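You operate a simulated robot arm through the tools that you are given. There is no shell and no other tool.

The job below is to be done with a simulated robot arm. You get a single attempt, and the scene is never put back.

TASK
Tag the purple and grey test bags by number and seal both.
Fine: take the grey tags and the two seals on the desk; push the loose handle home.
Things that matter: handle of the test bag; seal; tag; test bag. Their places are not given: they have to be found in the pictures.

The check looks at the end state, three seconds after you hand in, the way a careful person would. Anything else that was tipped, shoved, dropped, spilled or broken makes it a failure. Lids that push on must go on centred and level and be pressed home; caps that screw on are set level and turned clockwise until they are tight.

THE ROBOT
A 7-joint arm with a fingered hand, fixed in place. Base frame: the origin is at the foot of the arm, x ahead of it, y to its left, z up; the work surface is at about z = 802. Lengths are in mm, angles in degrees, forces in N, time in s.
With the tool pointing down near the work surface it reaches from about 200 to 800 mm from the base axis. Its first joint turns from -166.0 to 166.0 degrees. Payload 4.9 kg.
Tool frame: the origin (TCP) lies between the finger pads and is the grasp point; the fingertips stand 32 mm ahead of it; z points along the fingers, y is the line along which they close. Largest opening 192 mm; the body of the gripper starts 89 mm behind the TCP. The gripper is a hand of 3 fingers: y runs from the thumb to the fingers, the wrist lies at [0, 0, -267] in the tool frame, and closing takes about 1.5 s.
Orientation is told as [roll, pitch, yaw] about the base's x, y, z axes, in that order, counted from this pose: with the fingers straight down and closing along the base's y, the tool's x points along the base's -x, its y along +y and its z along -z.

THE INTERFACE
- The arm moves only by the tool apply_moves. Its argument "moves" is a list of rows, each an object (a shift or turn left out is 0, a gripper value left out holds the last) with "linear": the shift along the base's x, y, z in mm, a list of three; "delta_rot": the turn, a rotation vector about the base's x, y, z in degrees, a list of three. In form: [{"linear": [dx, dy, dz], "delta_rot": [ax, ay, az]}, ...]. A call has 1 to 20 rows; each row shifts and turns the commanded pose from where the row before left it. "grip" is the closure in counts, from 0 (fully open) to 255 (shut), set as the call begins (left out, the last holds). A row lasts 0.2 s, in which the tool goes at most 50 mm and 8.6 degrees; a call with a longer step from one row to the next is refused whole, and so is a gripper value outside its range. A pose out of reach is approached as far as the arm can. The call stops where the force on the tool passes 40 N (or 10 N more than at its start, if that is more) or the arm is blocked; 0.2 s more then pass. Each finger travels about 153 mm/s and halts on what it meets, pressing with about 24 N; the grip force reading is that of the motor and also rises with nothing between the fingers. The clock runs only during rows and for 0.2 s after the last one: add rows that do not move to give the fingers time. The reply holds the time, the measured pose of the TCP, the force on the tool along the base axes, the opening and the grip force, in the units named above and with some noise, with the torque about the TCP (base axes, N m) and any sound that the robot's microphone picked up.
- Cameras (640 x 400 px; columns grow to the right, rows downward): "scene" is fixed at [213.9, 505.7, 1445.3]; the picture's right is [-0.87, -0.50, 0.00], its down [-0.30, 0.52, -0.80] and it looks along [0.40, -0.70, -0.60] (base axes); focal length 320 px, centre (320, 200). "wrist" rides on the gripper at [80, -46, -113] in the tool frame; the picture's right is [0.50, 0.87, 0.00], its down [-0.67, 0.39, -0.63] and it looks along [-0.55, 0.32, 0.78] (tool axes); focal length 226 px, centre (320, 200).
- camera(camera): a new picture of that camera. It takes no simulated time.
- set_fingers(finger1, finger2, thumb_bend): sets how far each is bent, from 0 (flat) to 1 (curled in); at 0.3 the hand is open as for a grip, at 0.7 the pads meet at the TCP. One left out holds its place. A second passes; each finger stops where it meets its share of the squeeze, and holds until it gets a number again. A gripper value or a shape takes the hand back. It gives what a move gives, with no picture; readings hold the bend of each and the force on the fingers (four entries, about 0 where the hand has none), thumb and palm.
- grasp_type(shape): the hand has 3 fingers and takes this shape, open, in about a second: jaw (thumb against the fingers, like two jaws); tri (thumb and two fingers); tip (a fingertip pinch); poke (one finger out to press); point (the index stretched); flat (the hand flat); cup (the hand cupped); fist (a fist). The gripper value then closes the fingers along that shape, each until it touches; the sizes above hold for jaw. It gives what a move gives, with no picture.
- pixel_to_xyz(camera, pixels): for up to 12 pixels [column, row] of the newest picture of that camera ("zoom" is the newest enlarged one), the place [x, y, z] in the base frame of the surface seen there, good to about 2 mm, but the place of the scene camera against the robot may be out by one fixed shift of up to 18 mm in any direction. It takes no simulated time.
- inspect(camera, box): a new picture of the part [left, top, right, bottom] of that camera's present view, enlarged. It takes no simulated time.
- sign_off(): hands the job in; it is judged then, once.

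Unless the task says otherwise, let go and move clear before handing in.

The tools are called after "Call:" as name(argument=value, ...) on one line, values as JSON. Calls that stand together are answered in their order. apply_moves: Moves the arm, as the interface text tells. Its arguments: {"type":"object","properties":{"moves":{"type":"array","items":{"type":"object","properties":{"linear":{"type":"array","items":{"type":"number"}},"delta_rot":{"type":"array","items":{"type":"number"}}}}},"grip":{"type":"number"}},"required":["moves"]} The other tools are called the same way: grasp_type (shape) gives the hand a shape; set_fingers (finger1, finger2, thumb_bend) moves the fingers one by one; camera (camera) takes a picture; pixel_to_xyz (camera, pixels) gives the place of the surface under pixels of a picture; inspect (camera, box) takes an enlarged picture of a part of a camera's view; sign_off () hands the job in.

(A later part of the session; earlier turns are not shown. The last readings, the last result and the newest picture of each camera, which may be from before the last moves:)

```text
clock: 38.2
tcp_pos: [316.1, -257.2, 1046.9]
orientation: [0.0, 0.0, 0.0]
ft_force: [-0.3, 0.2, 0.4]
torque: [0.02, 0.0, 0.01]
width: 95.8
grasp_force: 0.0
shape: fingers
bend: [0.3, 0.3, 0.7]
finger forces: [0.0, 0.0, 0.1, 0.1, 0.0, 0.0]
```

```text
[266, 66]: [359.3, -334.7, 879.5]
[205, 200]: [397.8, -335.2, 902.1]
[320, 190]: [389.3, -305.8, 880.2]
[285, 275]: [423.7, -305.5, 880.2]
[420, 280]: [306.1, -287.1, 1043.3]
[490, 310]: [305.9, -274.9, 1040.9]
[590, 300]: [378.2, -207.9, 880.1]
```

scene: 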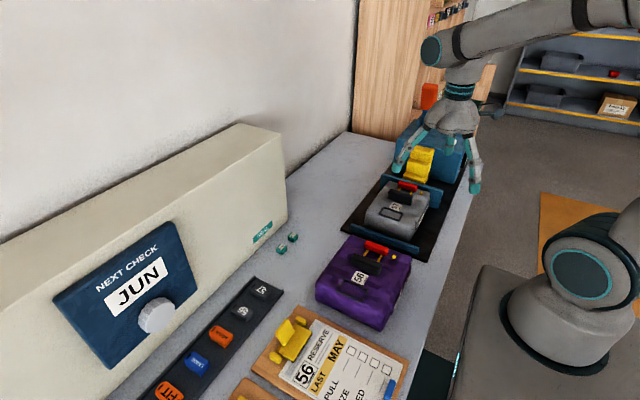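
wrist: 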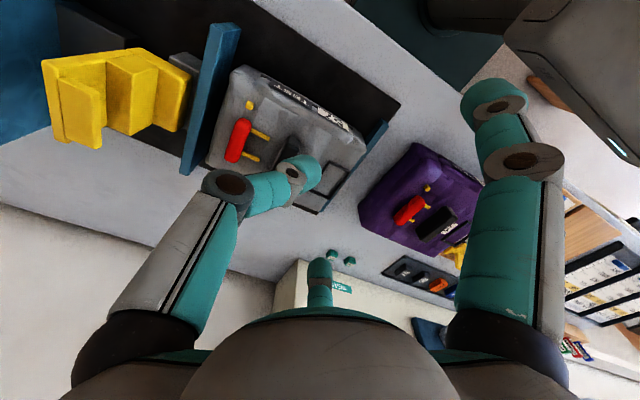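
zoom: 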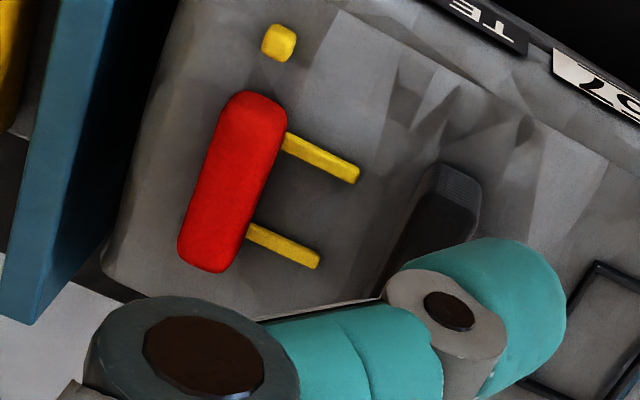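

The grey handle now matches the purple one's geometry. Next are the tags, so I'll open the hand and hover for a close wrist view of the tray.

Call:
grasp_type(shape="jaw")

Call:
apply_moves(moves=[{"linear": [20, 42, 0]}, {"linear": [20, 42, 0]}, {"linear": [20, 42, 0]}, {"linear": [20, 42, 0]}, {"linear": [20, 42, 0]}, {"linear": [20, 42, 0]}, {"linear": [20, 42, -10]}, {"linear": [20, 42, -20]}, {"linear": [20, 42, -20]}, {"linear": [4, 42, -20]}, {"linear": [0, 0, -20]}, {"linear": [0, 0, 0]}])

Call:
camera(camera="wrist")

```text
clock: 39.1
tcp_pos: [316.9, -257.9, 1045.8]
orientation: [0.0, 0.0, 0.1]
ft_force: [-0.1, 0.2, 0.3]
torque: [-0.03, 0.03, 0.0]
width: 191.8
grasp_force: 0.1
shape: jaw
bend: [0.3, 0.3, 0.3]
finger forces: [0.0, 0.0, 0.1, 0.1, 0.0, 0.1]
```

```text
refused: row 8 steps farther than a row can; nothing moved
```

```text
taken
```

wrist: 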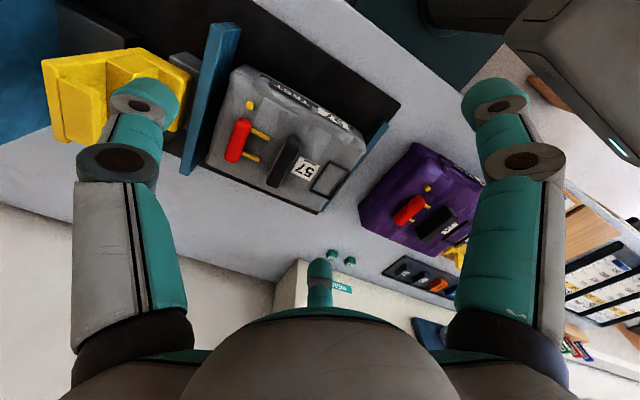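

That move was refused as well because of step length. While I'm here with a clear view, I'll measure the grey bag's frame corners and peg, then move with smaller steps.

Call:
inspect(camera="wrist", box=[290, 150, 360, 215])

Call:
pixel_to_xyz(camera="zoom", pixels=[[320, 200], [300, 130], [420, 140], [260, 260], [390, 270], [350, 200], [380, 200], [240, 200], [320, 300]])

Call:
inspect(camera="wrist", box=[225, 85, 285, 145])

Call:
apply_moves(moves=[{"linear": [16, 36, 0]}, {"linear": [16, 36, 0]}, {"linear": [16, 36, 0]}, {"linear": [16, 36, 0]}, {"linear": [16, 36, 0]}, {"linear": [16, 36, 0]}, {"linear": [16, 36, -10]}, {"linear": [16, 36, -10]}, {"linear": [16, 36, -20]}, {"linear": [16, 36, -20]}, {"linear": [16, 36, -20]}, {"linear": [10, 36, -20]}, {"linear": [0, 0, 0]}])

Call:
camera(camera="wrist")

```text
6.15 times, centred on (325, 182) of wrist
```

zoom: 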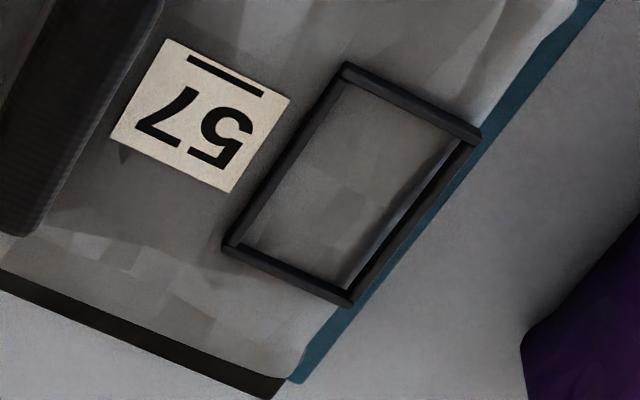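

```text
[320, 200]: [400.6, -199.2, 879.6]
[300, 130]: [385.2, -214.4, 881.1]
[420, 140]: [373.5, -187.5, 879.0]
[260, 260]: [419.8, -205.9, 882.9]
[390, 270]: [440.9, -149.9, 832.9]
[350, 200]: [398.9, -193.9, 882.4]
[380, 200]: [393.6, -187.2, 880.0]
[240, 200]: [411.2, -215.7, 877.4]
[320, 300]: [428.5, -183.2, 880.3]
```

```text
6.67 times, centred on (255, 115) of wrist
```

zoom: 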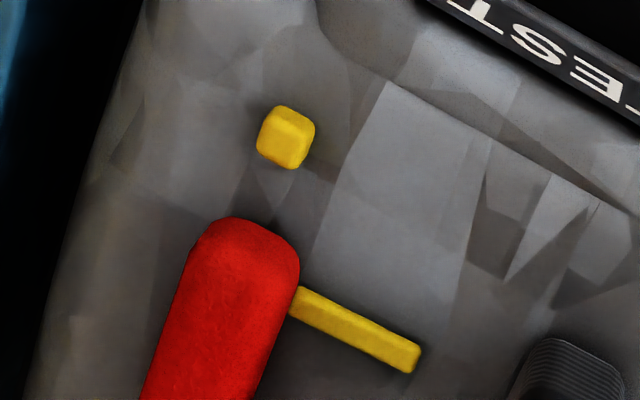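

```text
clock: 41.9
tcp_pos: [503.0, 175.6, 945.9]
orientation: [0.1, 0.0, 0.1]
ft_force: [-0.2, -0.3, 0.0]
torque: [0.0, -0.02, -0.01]
width: 192.3
grasp_force: 0.0
shape: jaw
bend: [0.3, 0.3, 0.3]
finger forces: [0.0, 0.0, 0.1, 0.1, 0.0, 0.1]
```

```text
taken
```

wrist: 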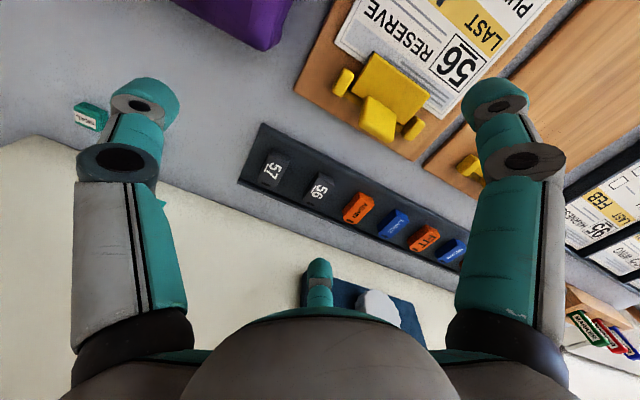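

From here the tags are visible at (275,170) and (320,190). I'll measure both tags with tight zooms.

Call:
inspect(camera="wrist", box=[245, 130, 355, 230])

Call:
pixel_to_xyz(camera="zoom", pixels=[[180, 90], [260, 120], [100, 220], [190, 240], [165, 180], [355, 190], [430, 225], [300, 310], [370, 345], [350, 265], [290, 200], [260, 60]])

```text
4.00 times, centred on (300, 180) of wrist
```

zoom: 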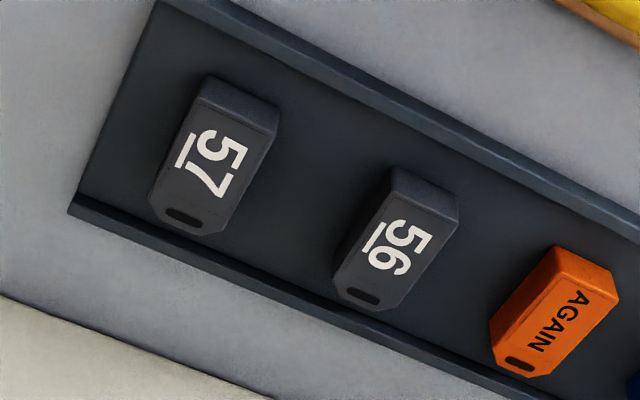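

```text
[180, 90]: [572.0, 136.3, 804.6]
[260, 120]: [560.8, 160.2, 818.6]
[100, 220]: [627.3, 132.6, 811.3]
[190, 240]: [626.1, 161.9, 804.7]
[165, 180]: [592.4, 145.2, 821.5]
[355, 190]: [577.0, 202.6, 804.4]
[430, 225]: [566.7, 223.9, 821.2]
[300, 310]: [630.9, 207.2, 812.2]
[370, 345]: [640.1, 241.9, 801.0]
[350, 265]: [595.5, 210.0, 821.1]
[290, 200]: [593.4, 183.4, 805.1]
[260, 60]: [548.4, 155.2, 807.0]
```

I'll zoom further on each tag to get its top-face edges.

Call:
inspect(camera="wrist", box=[322, 168, 366, 212])

Call:
inspect(camera="wrist", box=[300, 165, 350, 215])

Call:
pixel_to_xyz(camera="zoom", pixels=[[180, 100], [230, 100], [330, 100], [240, 200], [300, 200], [180, 200], [320, 150], [140, 260], [230, 290], [200, 250], [260, 130], [280, 70]])

```text
9.09 times, centred on (344, 190) of wrist
```

zoom: 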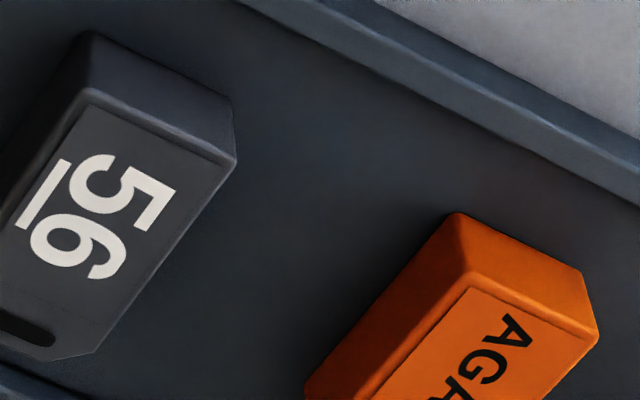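

```text
8.00 times, centred on (325, 190) of wrist
```

zoom: 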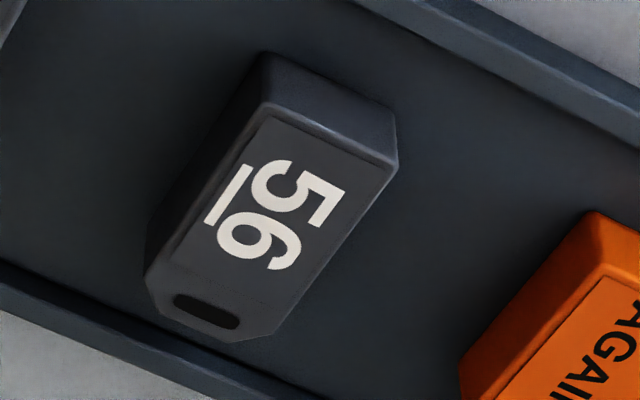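

```text
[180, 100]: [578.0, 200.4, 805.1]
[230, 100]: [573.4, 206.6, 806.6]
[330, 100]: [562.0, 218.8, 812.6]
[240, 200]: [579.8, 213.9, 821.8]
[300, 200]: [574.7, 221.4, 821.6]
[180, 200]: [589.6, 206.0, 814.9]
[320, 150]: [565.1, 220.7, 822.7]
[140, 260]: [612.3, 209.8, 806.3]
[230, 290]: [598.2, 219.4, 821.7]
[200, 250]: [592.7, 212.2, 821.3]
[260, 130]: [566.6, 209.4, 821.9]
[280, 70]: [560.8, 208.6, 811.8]
```

Tag 56's top face spans x 560–606 and y 209–230, centre about (583, 219.5), with the top at 821.7 and tray floor at 805. I'll check the obstacles around the hand (the blue panel with its knob and the tray rims), and measure tag 57.

Call:
pixel_to_xyz(camera="scene", pixels=[[155, 315], [185, 240], [190, 285], [130, 250], [110, 365], [60, 295], [165, 225], [225, 240], [172, 300], [150, 300]])

Call:
inspect(camera="wrist", box=[250, 140, 300, 190])

Call:
pixel_to_xyz(camera="zoom", pixels=[[180, 260], [240, 200], [300, 200], [230, 290], [260, 130], [200, 250], [280, 250], [220, 170]])

Call:
inspect(camera="wrist", box=[230, 110, 370, 240])

Call:
pixel_to_xyz(camera="zoom", pixels=[[160, 60], [165, 70], [300, 120], [310, 130], [60, 225], [65, 235], [240, 310], [250, 320], [280, 120], [290, 140]])

```text
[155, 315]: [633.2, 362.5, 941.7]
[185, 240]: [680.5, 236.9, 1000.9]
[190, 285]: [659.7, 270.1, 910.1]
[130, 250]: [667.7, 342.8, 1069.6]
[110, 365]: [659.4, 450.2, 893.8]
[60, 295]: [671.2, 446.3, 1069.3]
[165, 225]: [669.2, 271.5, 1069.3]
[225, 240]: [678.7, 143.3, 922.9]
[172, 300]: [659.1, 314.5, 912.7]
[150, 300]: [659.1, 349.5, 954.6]
```

```text
8.00 times, centred on (275, 165) of wrist
```

zoom: 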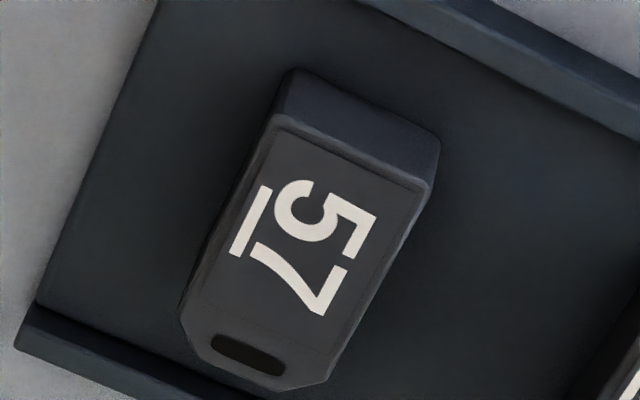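

```text
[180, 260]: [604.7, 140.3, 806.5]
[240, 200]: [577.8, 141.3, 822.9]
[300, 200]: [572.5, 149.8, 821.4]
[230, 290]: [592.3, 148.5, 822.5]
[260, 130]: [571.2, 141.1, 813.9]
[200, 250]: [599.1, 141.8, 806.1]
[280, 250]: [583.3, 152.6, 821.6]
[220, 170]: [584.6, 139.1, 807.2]
```

```text
3.08 times, centred on (300, 175) of wrist
```

zoom: 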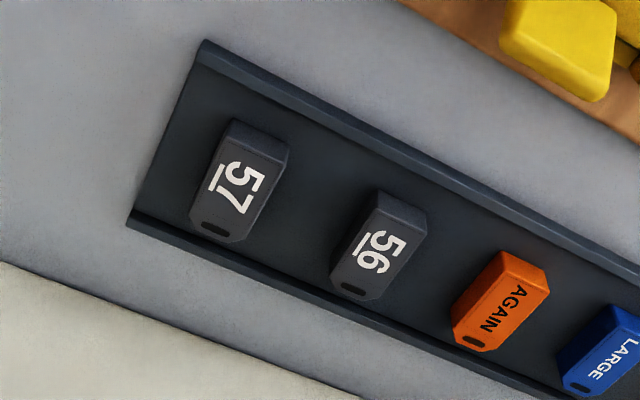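

```text
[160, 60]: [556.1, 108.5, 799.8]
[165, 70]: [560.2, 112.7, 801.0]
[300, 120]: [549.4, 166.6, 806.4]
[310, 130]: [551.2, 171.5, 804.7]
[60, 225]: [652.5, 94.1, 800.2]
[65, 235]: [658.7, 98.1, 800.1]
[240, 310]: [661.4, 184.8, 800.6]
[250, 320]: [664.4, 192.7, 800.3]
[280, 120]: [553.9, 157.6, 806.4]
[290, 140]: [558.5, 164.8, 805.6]
```

The blue panel starts near y≈242 at x≈669, close to where the hand body would be over tag 56. I'll measure how wide the palm really is from the scene camera.

Call:
camera(camera="scene")

Call:
inspect(camera="scene", box=[160, 40, 360, 260])

```text
taken
```

scene: 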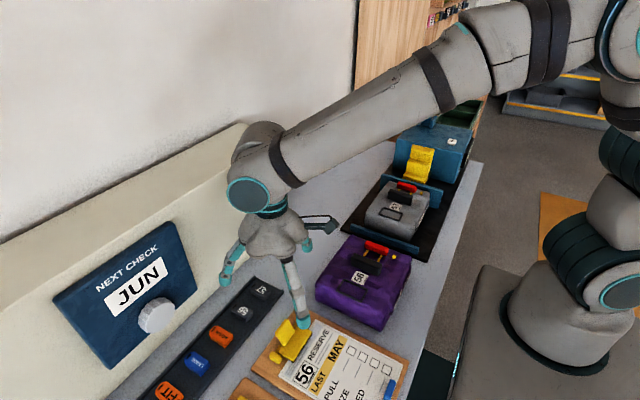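

```text
1.82 times, centred on (260, 150) of scene
```

zoom: 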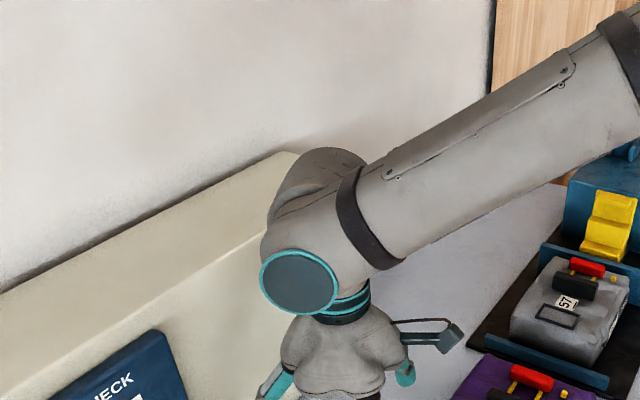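

I'll sample the wrist housing, the palm and the camera arm to learn the hand's envelope.

Call:
pixel_to_xyz(camera="scene", pixels=[[248, 130], [236, 150], [235, 165], [232, 195], [260, 195], [248, 235], [247, 225], [305, 230], [275, 250], [285, 250], [330, 222], [300, 245]])

Call:
inspect(camera="scene", box=[210, 190, 350, 290])

Call:
pixel_to_xyz(camera="zoom", pixels=[[175, 160], [175, 190], [200, 140], [250, 230], [300, 250], [350, 235], [400, 200], [410, 170], [390, 130], [130, 240], [400, 215], [300, 90]])

```text
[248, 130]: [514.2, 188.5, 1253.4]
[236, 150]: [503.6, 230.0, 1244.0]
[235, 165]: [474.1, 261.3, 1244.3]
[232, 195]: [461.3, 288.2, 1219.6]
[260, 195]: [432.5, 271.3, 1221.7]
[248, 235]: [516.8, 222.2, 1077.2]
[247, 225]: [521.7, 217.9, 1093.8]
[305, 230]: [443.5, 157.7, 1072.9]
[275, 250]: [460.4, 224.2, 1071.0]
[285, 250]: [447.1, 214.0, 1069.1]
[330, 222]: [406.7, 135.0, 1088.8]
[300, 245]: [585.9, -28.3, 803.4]
```

```text
4.00 times, centred on (280, 240) of scene
```

zoom: 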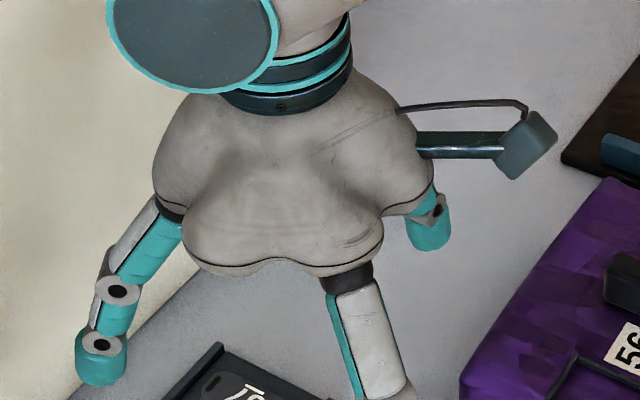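

```text
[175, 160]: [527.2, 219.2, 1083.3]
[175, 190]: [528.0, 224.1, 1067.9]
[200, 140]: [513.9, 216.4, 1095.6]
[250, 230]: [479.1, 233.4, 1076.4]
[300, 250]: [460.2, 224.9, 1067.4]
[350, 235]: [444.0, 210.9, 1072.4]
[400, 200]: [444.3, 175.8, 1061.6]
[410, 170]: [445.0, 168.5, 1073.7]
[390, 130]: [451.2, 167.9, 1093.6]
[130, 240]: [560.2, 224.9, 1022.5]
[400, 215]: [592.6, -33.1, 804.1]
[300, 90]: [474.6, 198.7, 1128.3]
```

The palm radius is only about 60 mm, so there's enough room at tag 56. I'll check the height of the yellow clip nearby, then narrow the hand and come down over tag 56.

Call:
pixel_to_xyz(camera="wrist", pixels=[[380, 75], [380, 115], [345, 82], [412, 128], [360, 110]])

Call:
apply_moves(moves=[{"linear": [20, 12, 0]}, {"linear": [20, 12, 0]}, {"linear": [20, 12, 0]}, {"linear": [20, 13.5, 0]}, {"linear": [0, 0, -25]}, {"linear": [0, 0, -25]}, {"linear": [0, 0, 0]}], grip=172)

Call:
camera(camera="wrist")

Call:
inspect(camera="scene", box=[160, 180, 320, 340])

```text
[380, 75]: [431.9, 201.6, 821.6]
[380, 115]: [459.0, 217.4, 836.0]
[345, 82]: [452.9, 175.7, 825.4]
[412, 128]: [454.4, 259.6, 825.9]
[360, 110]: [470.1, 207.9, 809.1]
```

```text
clock: 43.5
tcp_pos: [582.8, 224.4, 896.6]
orientation: [0.0, 0.0, -0.1]
ft_force: [0.6, -0.4, 0.4]
torque: [-0.01, -0.03, 0.02]
width: 62.7
grasp_force: 0.0
shape: jaw
bend: [0.46, 0.46, 0.7]
finger forces: [0.0, 0.0, 0.0, 0.0, 0.0, 0.0]
```

```text
taken
```

wrist: 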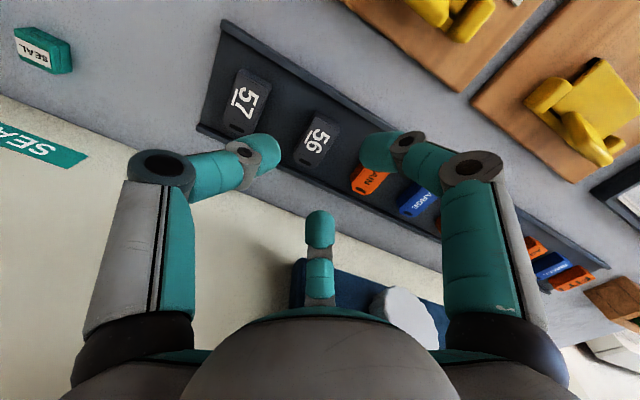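

```text
2.50 times, centred on (240, 260) of scene
```

zoom: 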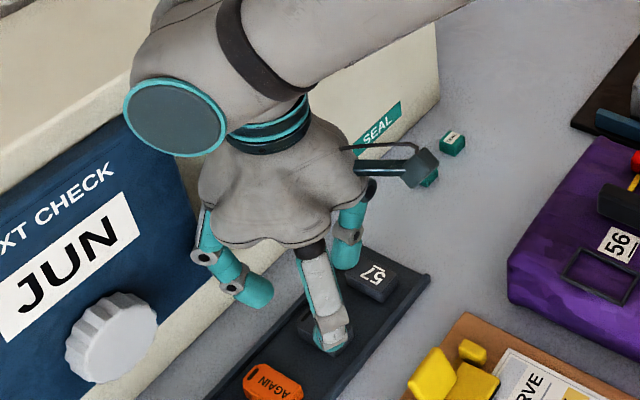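

Tag 56 is visible between the fingers at (318,138). I'll check its position from this close before going down.

Call:
inspect(camera="wrist", box=[280, 100, 360, 180])

Call:
pixel_to_xyz(camera="zoom", pixels=[[290, 100], [380, 130], [240, 200], [300, 220], [200, 260], [280, 150], [340, 180], [250, 250], [370, 160], [230, 180]])

```text
5.00 times, centred on (320, 140) of wrist
```

zoom: 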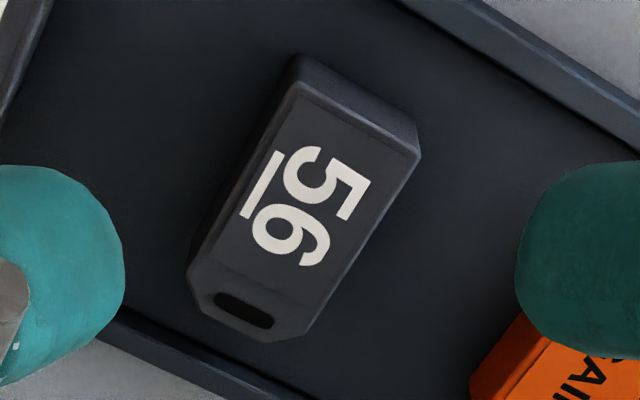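

```text
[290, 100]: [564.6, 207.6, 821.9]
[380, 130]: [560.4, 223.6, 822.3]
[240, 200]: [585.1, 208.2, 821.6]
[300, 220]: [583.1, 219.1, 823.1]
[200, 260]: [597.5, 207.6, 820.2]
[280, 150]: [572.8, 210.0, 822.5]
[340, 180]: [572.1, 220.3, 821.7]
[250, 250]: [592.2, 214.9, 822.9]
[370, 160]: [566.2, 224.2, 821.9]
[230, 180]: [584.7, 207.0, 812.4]
```

The tag's centre is about (584, 218), so the TCP at (583, 224.5) suits the 3-finger geometry. I'll go down to TCP z≈840 and then close.

Call:
apply_moves(moves=[{"linear": [1, 0, -16]}, {"linear": [0, 0, -16]}, {"linear": [0, 0, -14]}, {"linear": [0, 0, -10]}, {"linear": [0, 0, 0]}])

Call:
inspect(camera="scene", box=[190, 240, 300, 340])

Call:
camera(camera="wrist")

```text
clock: 44.7
tcp_pos: [583.3, 224.8, 840.8]
orientation: [0.0, 0.1, 0.0]
ft_force: [1.2, -0.4, 1.8]
torque: [0.02, 0.06, -0.03]
width: 62.6
grasp_force: 0.0
shape: jaw
bend: [0.46, 0.46, 0.7]
finger forces: [2.1, 0.0, 0.0, 0.0, 0.0, 0.0]
```

```text
4.00 times, centred on (245, 290) of scene
```

zoom: 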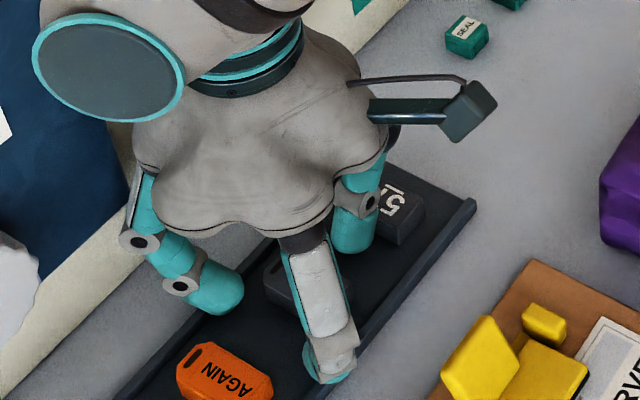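

```text
taken
```

wrist: 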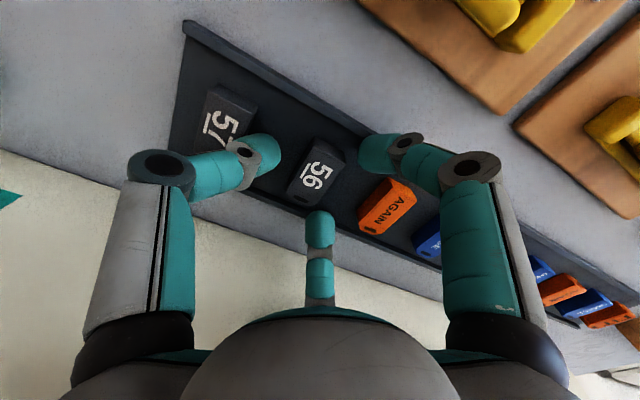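

Finger 1 reads 2 N, so it's probably resting on the far tray rim. I'll rise 3 mm and then close.

Call:
apply_moves(moves=[{"linear": [0, 0, 3]}, {"linear": [0, 0, 0]}])

Call:
apply_moves(moves=[{"linear": [0, 0, 0]}, {"linear": [0, 0, 0]}, {"linear": [0, 0, 0]}], grip=190)

Call:
inspect(camera="wrist", box=[220, 90, 420, 270])

```text
clock: 45.3
tcp_pos: [583.4, 224.2, 843.5]
orientation: [0.0, 0.0, 0.0]
ft_force: [1.3, 0.1, 0.8]
torque: [0.02, -0.02, -0.01]
width: 62.7
grasp_force: 0.0
shape: jaw
bend: [0.46, 0.46, 0.7]
finger forces: [0.1, 0.1, 0.0, 0.0, 0.0, 0.0]
```

```text
clock: 46.1
tcp_pos: [583.6, 224.9, 845.1]
orientation: [0.0, 0.0, 0.0]
ft_force: [-0.2, -0.4, 0.4]
torque: [0.0, 0.03, 0.02]
width: 49.5
grasp_force: 0.0
shape: jaw
bend: [0.78, 0.78, 0.7]
finger forces: [0.1, 0.0, 0.0, 0.1, 0.1, 0.1]
```

```text
2.22 times, centred on (320, 180) of wrist
```

zoom: 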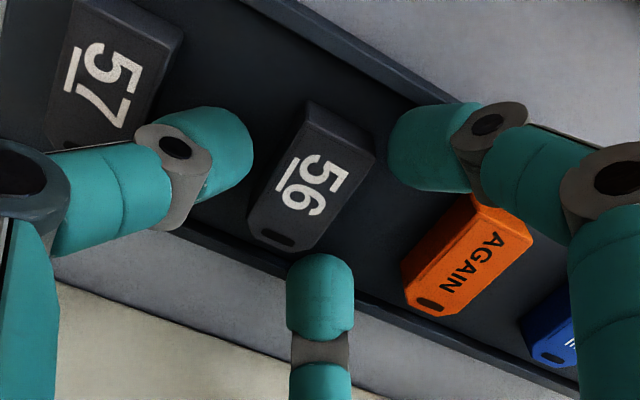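

It's clear now and the tag is centred between the fingers. I'll close fully on it.

Call:
apply_moves(moves=[{"linear": [0, 0, 0]}, {"linear": [0, 0, 0]}, {"linear": [0, 0, 0]}, {"linear": [0, 0, 0]}, {"linear": [0, 0, 0]}, {"linear": [0, 0, 0]}], grip=255)

Call:
inspect(camera="wrist", box=[220, 90, 420, 270])

Call:
inspect(camera="scene", box=[190, 240, 300, 340])

```text
clock: 47.5
tcp_pos: [582.7, 224.0, 844.2]
orientation: [0.0, 0.0, 0.0]
ft_force: [-0.4, 1.5, 1.8]
torque: [-0.03, 0.02, -0.01]
width: 30.0
grasp_force: 24.0
shape: jaw
bend: [0.78, 0.77, 0.7]
finger forces: [13.8, 18.1, 0.0, 0.0, 23.7, 0.0]
```

```text
2.22 times, centred on (320, 180) of wrist
```

zoom: 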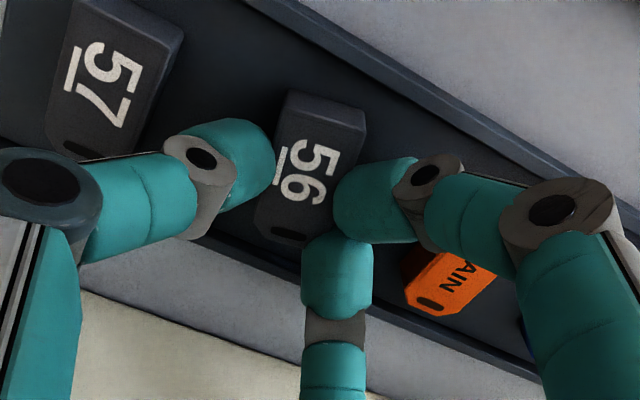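

```text
4.00 times, centred on (245, 290) of scene
```

zoom: 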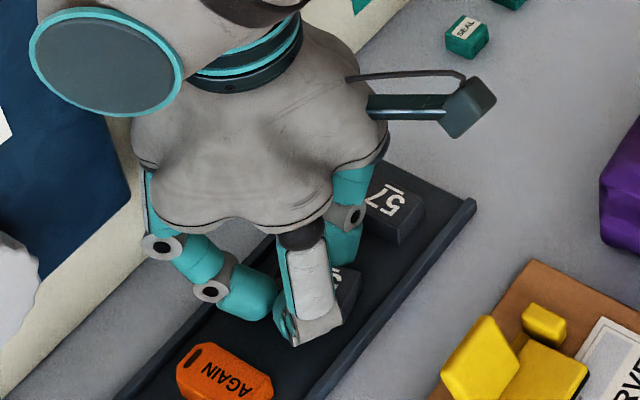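

The grip registers about 24 N, but the tag seems to have turned a bit in the hand. I'll measure its present orientation before deciding whether to re-grip.

Call:
inspect(camera="wrist", box=[290, 120, 350, 210])

Call:
pixel_to_xyz(camera="zoom", pixels=[[260, 60], [390, 90], [230, 200], [230, 120], [380, 130], [280, 100], [300, 200], [220, 250], [270, 290], [360, 150]])

```text
4.44 times, centred on (320, 165) of wrist
```

zoom: 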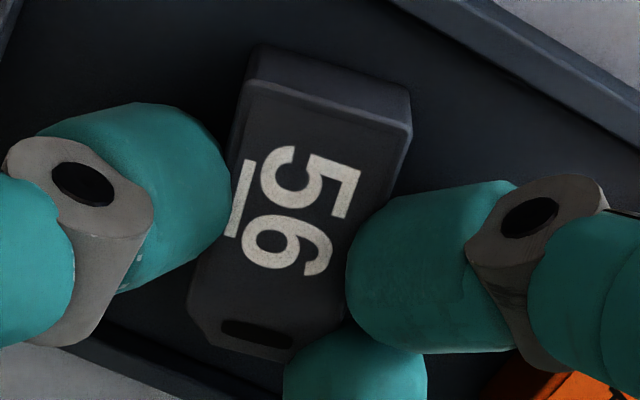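

```text
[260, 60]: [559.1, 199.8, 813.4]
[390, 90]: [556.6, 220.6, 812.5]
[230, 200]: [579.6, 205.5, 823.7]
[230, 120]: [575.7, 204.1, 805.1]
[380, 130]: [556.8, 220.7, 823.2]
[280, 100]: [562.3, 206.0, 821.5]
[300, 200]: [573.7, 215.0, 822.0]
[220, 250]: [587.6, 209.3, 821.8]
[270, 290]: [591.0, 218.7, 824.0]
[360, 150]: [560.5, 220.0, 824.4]
```

The tag has turned about +10° in the grip but is level and firmly held (forces 14/18/24 N). I can correct that with hand yaw when placing, so I'll lift and look.

Call:
apply_moves(moves=[{"linear": [0, 0, 5]}, {"linear": [0, 0, 10]}, {"linear": [0, 0, 20]}, {"linear": [-10, 0, 30]}, {"linear": [-20, 0, 30]}, {"linear": [-20, 0, 30]}, {"linear": [0, 0, 0]}])

Call:
inspect(camera="wrist", box=[270, 120, 370, 220])

Call:
inspect(camera="scene", box=[200, 180, 320, 300])

```text
clock: 49.1
tcp_pos: [533.4, 224.5, 967.9]
orientation: [0.0, 0.0, 0.0]
ft_force: [0.2, -0.2, -0.6]
torque: [-0.02, 0.02, -0.04]
width: 29.4
grasp_force: 24.1
shape: jaw
bend: [0.78, 0.77, 0.7]
finger forces: [13.0, 17.9, 0.0, 0.0, 23.4, 0.1]
```

```text
4.00 times, centred on (320, 170) of wrist
```

zoom: 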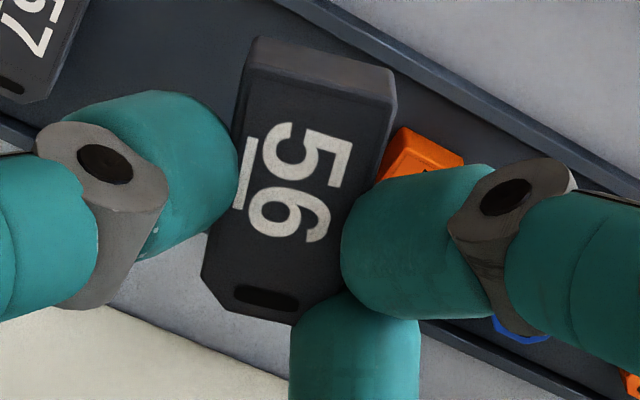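

```text
3.33 times, centred on (260, 240) of scene
```

zoom: 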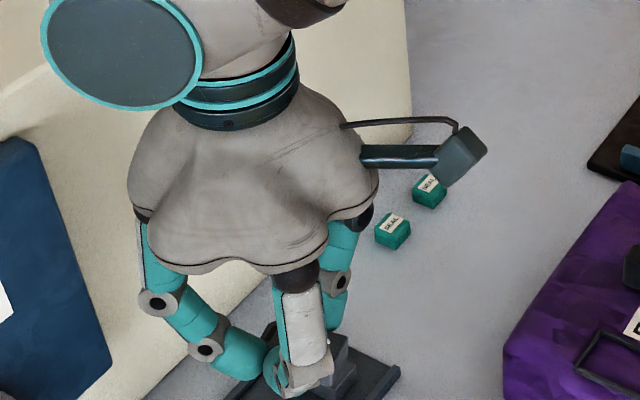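

The tag is held and level. I'll measure its corners relative to the TCP.

Call:
inspect(camera="wrist", box=[290, 120, 350, 210])

Call:
pixel_to_xyz(camera="zoom", pixels=[[250, 80], [400, 125], [245, 110], [200, 295], [210, 270], [280, 320], [300, 340], [330, 110], [395, 150], [255, 325], [310, 180], [230, 240]])

```text
4.44 times, centred on (320, 165) of wrist
```

zoom: 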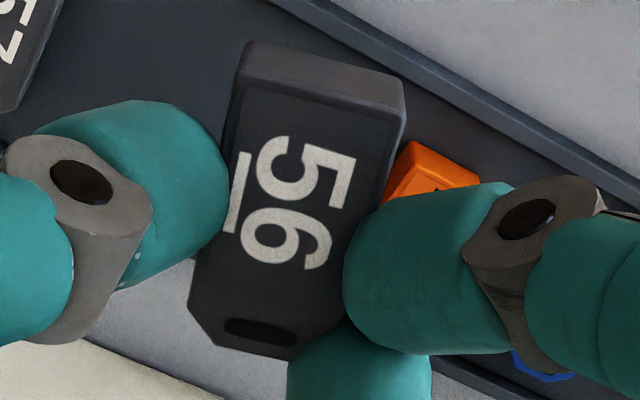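

```text
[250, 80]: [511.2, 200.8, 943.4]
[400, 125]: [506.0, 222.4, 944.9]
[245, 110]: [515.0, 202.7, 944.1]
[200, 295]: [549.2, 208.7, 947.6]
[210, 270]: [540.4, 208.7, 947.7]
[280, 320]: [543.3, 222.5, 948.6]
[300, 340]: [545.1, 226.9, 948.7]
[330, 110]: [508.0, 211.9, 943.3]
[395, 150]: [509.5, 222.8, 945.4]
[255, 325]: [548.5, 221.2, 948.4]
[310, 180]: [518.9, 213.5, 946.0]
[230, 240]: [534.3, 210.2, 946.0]
```

The tag in hand is yawed about +11.7° and pitched about 8° (the +x end is higher). I'll rotate the hand to cancel both while moving above the purple frame, then re-measure.

Call:
apply_moves(moves=[{"linear": [-29, -26, 5], "delta_rot": [0, 0, -6]}, {"linear": [-29, -26, 5], "delta_rot": [0, 0, -5.7]}, {"linear": [-29, -26, 2], "delta_rot": [0, 4, 0]}, {"linear": [-29, -26, 0], "delta_rot": [0, 4, 0]}, {"linear": [-29, -27, 0]}, {"linear": [0, 0, 0]}, {"linear": [0, 0, 0]}])

Call:
camera(camera="wrist")

Call:
inspect(camera="wrist", box=[260, 100, 380, 220])

Call:
inspect(camera="scene", box=[300, 200, 420, 320])

```text
clock: 50.7
tcp_pos: [389.1, 93.7, 980.7]
orientation: [-1.5, 7.8, -11.8]
ft_force: [-0.7, 0.0, -0.8]
torque: [0.01, 0.0, 0.01]
width: 29.2
grasp_force: 23.6
shape: jaw
bend: [0.78, 0.77, 0.7]
finger forces: [12.7, 17.8, 0.0, 0.1, 23.4, 0.0]
```

```text
taken
```

wrist: 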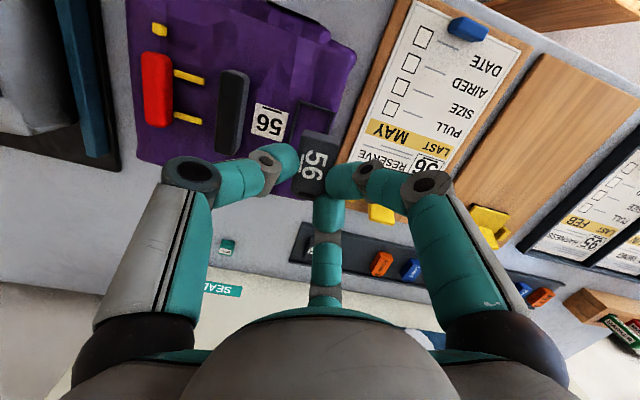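

```text
3.33 times, centred on (320, 160) of wrist
```

zoom: 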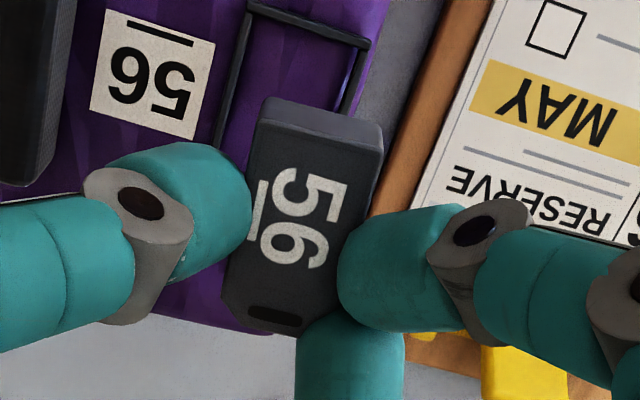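

```text
3.33 times, centred on (360, 260) of scene
```

zoom: 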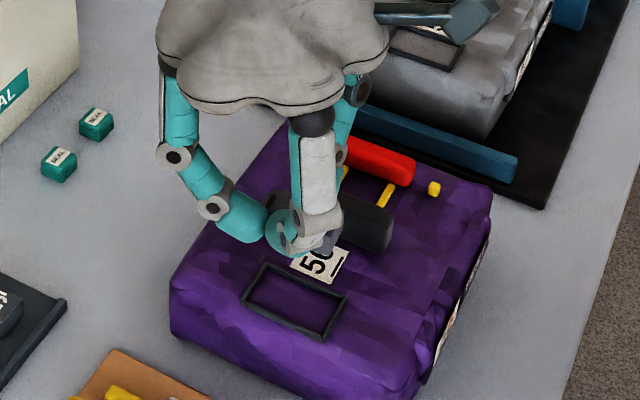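

I'll sample the tag's top face and the visible frame corners in this same view.

Call:
inspect(camera="wrist", box=[260, 100, 380, 220])

Call:
pixel_to_xyz(camera="zoom", pixels=[[253, 8], [366, 42], [310, 25], [225, 110], [355, 85], [300, 60], [285, 45], [330, 65], [240, 60]])

Call:
pixel_to_xyz(camera="zoom", pixels=[[268, 130], [375, 155], [320, 145], [228, 295], [300, 325], [265, 313], [262, 180], [350, 200], [300, 230], [245, 270], [370, 175]])

```text
3.33 times, centred on (320, 160) of wrist
```

zoom: 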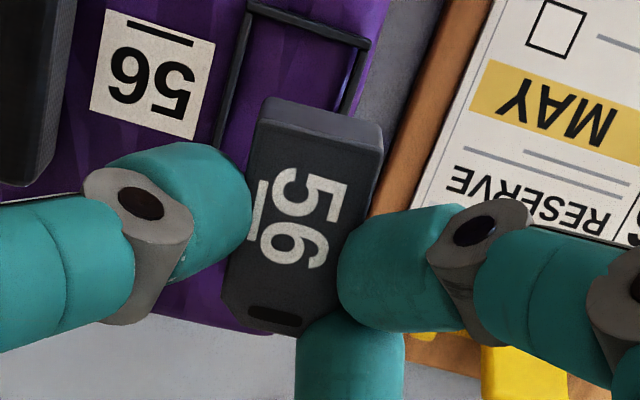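

```text
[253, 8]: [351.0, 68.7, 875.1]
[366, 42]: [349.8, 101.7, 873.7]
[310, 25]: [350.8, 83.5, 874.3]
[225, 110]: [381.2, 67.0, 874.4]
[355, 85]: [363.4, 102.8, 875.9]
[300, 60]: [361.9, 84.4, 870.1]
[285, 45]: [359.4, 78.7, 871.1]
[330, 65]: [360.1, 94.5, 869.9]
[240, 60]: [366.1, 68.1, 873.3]
```

```text
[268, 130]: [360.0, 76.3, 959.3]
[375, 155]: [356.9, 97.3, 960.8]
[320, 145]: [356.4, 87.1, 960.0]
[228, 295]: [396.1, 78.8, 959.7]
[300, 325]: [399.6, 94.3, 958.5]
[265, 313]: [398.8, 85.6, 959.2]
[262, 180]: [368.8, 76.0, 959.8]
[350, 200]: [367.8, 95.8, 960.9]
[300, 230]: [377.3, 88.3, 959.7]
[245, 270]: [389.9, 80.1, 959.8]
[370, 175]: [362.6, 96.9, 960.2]
```

The tag is now level and square, centred near (379, 86.6). The frame's bars are at x≈350.5 and y≈68 and 102. I'll use the scene camera to find the frame's far bar relative to the near one.

Call:
inspect(camera="scene", box=[330, 265, 380, 305])

Call:
pixel_to_xyz(camera="zoom", pixels=[[320, 200], [240, 160], [400, 240], [340, 150], [270, 260]])

```text
10.00 times, centred on (355, 285) of scene
```

zoom: 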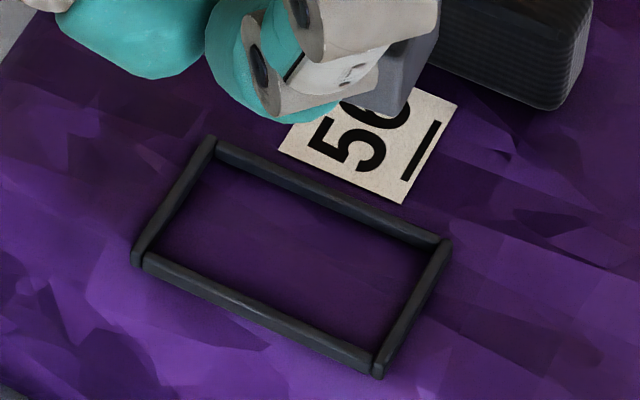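

```text
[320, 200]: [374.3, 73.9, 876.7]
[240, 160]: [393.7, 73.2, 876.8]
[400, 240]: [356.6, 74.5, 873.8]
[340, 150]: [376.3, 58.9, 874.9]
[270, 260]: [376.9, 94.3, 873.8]
```

Call:
pixel_to_xyz(camera="zoom", pixels=[[175, 200], [415, 305], [330, 195], [260, 312], [195, 168], [155, 235], [432, 275], [395, 340], [270, 168], [390, 225], [200, 282], [320, 342]])

```text
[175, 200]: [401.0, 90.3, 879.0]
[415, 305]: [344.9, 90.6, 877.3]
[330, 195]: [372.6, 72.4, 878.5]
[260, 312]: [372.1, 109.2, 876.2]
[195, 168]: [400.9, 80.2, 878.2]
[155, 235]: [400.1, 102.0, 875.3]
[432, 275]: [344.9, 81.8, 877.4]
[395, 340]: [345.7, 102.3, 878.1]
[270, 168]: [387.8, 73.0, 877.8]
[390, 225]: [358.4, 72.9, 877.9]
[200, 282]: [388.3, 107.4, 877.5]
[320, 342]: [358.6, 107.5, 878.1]
```

The frame's centre is about (378.4, 85.1), with an interior of roughly 51×30 mm for the 46×22 tag. I'll shift (-1, -1.5) and descend most of the way before looking again.

Call:
apply_moves(moves=[{"linear": [-1, -1.5, -15]}, {"linear": [0, 0, -20]}, {"linear": [0, 0, -15]}, {"linear": [0, 0, -10]}, {"linear": [0, 0, 0]}])

Call:
inspect(camera="wrist", box=[260, 100, 380, 220])

Call:
inspect(camera="scene", box=[320, 240, 400, 310])

```text
clock: 51.9
tcp_pos: [386.8, 91.1, 920.1]
orientation: [-1.6, 7.9, -11.8]
ft_force: [-0.1, 0.5, 0.2]
torque: [-0.01, 0.0, 0.03]
width: 29.5
grasp_force: 24.1
shape: jaw
bend: [0.78, 0.77, 0.7]
finger forces: [12.7, 17.7, 0.1, 0.0, 23.4, 0.0]
```

```text
3.33 times, centred on (320, 160) of wrist
```

zoom: 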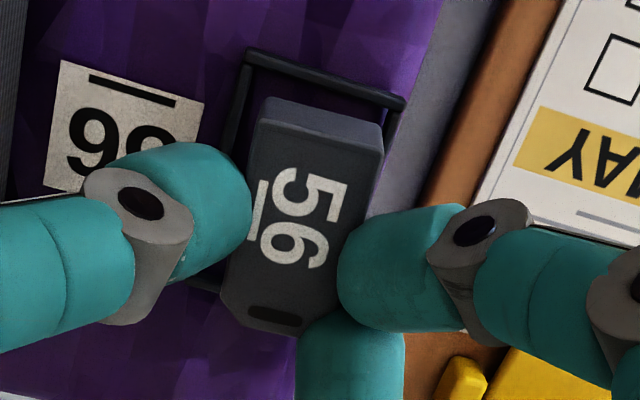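

```text
5.71 times, centred on (360, 275) of scene
```

zoom: 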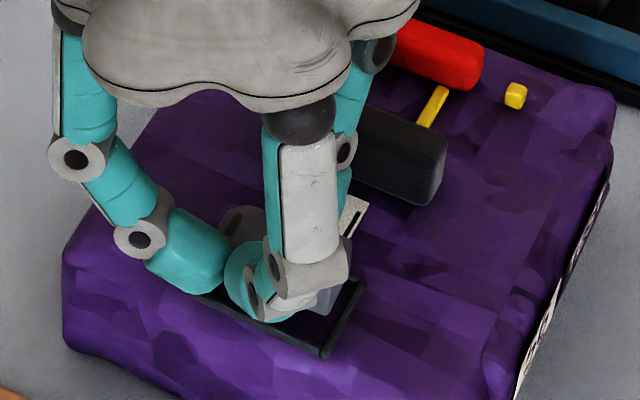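

The tag is just above the frame. I'll check its yaw and offset against the frame bars with precise samples along matching edges.

Call:
inspect(camera="wrist", box=[295, 108, 345, 208])

Call:
pixel_to_xyz(camera="zoom", pixels=[[262, 60], [300, 68], [340, 78], [380, 90], [395, 100], [240, 130], [225, 180], [210, 250], [205, 290], [280, 200], [340, 150], [255, 310]])

Call:
inspect(camera="wrist", box=[295, 108, 345, 148])

```text
4.00 times, centred on (320, 158) of wrist
```

zoom: 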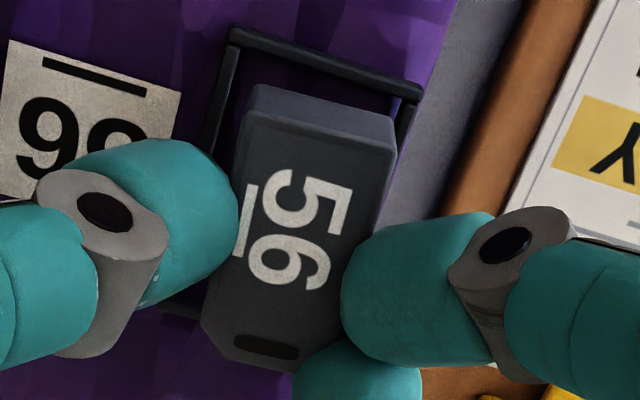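

```text
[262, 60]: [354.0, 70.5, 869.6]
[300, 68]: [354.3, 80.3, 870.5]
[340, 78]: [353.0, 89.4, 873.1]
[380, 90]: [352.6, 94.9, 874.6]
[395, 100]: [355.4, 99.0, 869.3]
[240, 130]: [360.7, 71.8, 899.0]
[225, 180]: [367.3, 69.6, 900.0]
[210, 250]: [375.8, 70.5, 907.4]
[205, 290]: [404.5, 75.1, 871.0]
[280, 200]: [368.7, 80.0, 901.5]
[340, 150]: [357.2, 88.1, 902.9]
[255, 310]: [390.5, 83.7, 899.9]
```

```text
10.00 times, centred on (320, 128) of wrist
```

zoom: 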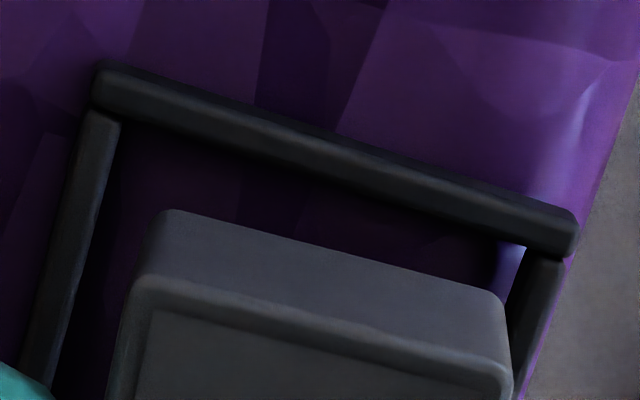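

The tag is yawed about 4° relative to the frame and needs a small shift. I'll apply yaw -4° with (+1.9, +0.4) and ease down.

Call:
apply_moves(moves=[{"linear": [1.9, 0.4, 0], "delta_rot": [0, 0, -4]}, {"linear": [0, 0, -3]}, {"linear": [0, 0, -3]}, {"linear": [0, 0, 0]}])

Call:
inspect(camera="wrist", box=[285, 108, 345, 168])

Call:
apply_moves(moves=[{"linear": [0, 0, -2]}, {"linear": [0, 0, -2]}, {"linear": [0, 0, 0]}])

Call:
inspect(camera="wrist", box=[285, 108, 345, 168])

Call:
inspect(camera="scene", box=[330, 260, 390, 310])

```text
clock: 52.9
tcp_pos: [389.2, 91.9, 914.7]
orientation: [-1.6, 7.8, -15.8]
ft_force: [-0.2, 0.3, -1.3]
torque: [-0.03, -0.02, -0.02]
width: 29.1
grasp_force: 24.2
shape: jaw
bend: [0.78, 0.77, 0.7]
finger forces: [12.8, 17.7, 0.1, 0.1, 23.4, 0.1]
```

```text
6.67 times, centred on (315, 138) of wrist
```

zoom: 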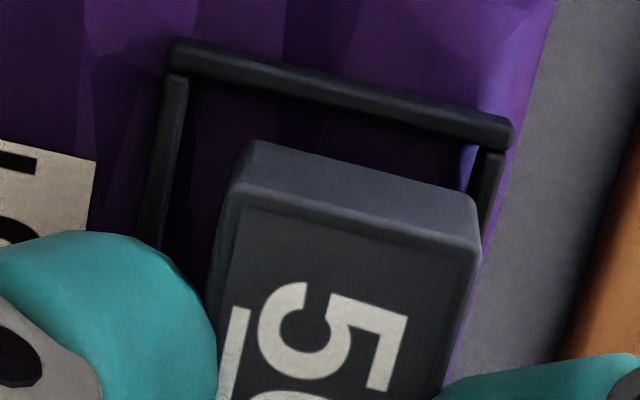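

```text
clock: 53.7
tcp_pos: [389.6, 93.4, 909.4]
orientation: [-1.7, 7.7, -15.8]
ft_force: [0.9, -0.6, -0.2]
torque: [0.01, 0.02, -0.01]
width: 29.3
grasp_force: 24.1
shape: jaw
bend: [0.78, 0.77, 0.7]
finger forces: [12.7, 17.7, 0.0, 0.1, 23.3, 0.0]
```

```text
6.67 times, centred on (315, 138) of wrist
```

zoom: 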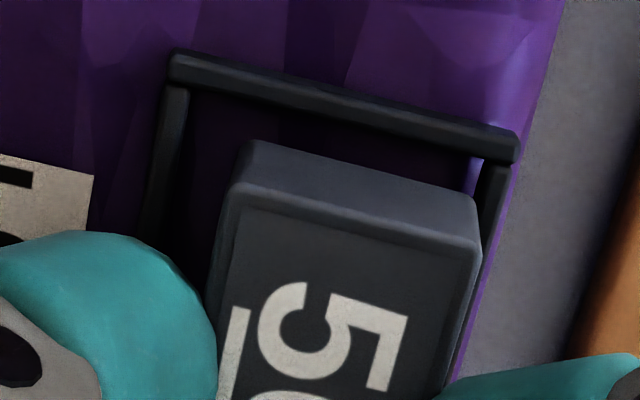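

```text
8.00 times, centred on (360, 285) of scene
```

zoom: 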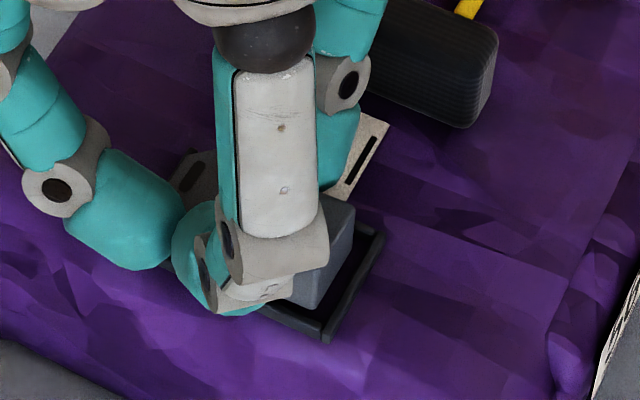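

The yaw now matches the frame (13.8° against 14.5°). The tag looks too close to the +y and +x bars, so I'll sample heights and gaps precisely.

Call:
inspect(camera="wrist", box=[285, 108, 345, 168])

Call:
pixel_to_xyz(camera="zoom", pixels=[[180, 65], [340, 105], [500, 145], [255, 155], [360, 185], [465, 212], [350, 215], [350, 235], [240, 215], [470, 260], [300, 130], [488, 200]])

Call:
inspect(camera="scene", box=[345, 270, 375, 300])

Call:
pixel_to_xyz(camera="zoom", pixels=[[320, 100], [300, 150], [250, 200], [350, 250], [380, 200], [300, 300], [250, 280]])

```text
6.67 times, centred on (315, 138) of wrist
```

zoom: 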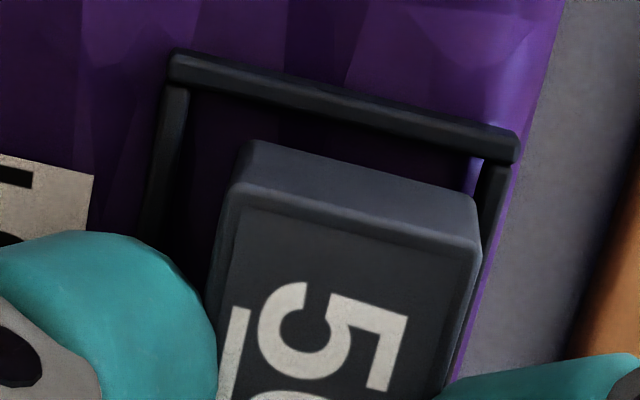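

```text
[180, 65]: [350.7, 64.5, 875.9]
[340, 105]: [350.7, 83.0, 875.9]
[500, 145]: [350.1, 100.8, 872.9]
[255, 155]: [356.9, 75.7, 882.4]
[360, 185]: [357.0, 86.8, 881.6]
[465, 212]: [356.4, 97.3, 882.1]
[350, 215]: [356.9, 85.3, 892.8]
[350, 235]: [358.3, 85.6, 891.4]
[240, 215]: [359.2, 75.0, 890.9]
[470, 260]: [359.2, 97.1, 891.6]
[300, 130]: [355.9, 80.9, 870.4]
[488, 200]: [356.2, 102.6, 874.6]
```

```text
13.33 times, centred on (360, 285) of scene
```

zoom: 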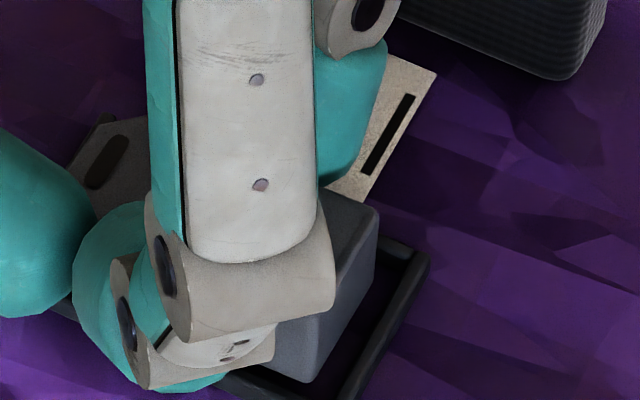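

```text
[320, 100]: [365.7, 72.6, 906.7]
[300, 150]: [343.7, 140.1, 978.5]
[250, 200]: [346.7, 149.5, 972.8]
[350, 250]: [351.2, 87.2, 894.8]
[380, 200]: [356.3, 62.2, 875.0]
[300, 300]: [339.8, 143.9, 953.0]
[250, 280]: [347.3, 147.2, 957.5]
```

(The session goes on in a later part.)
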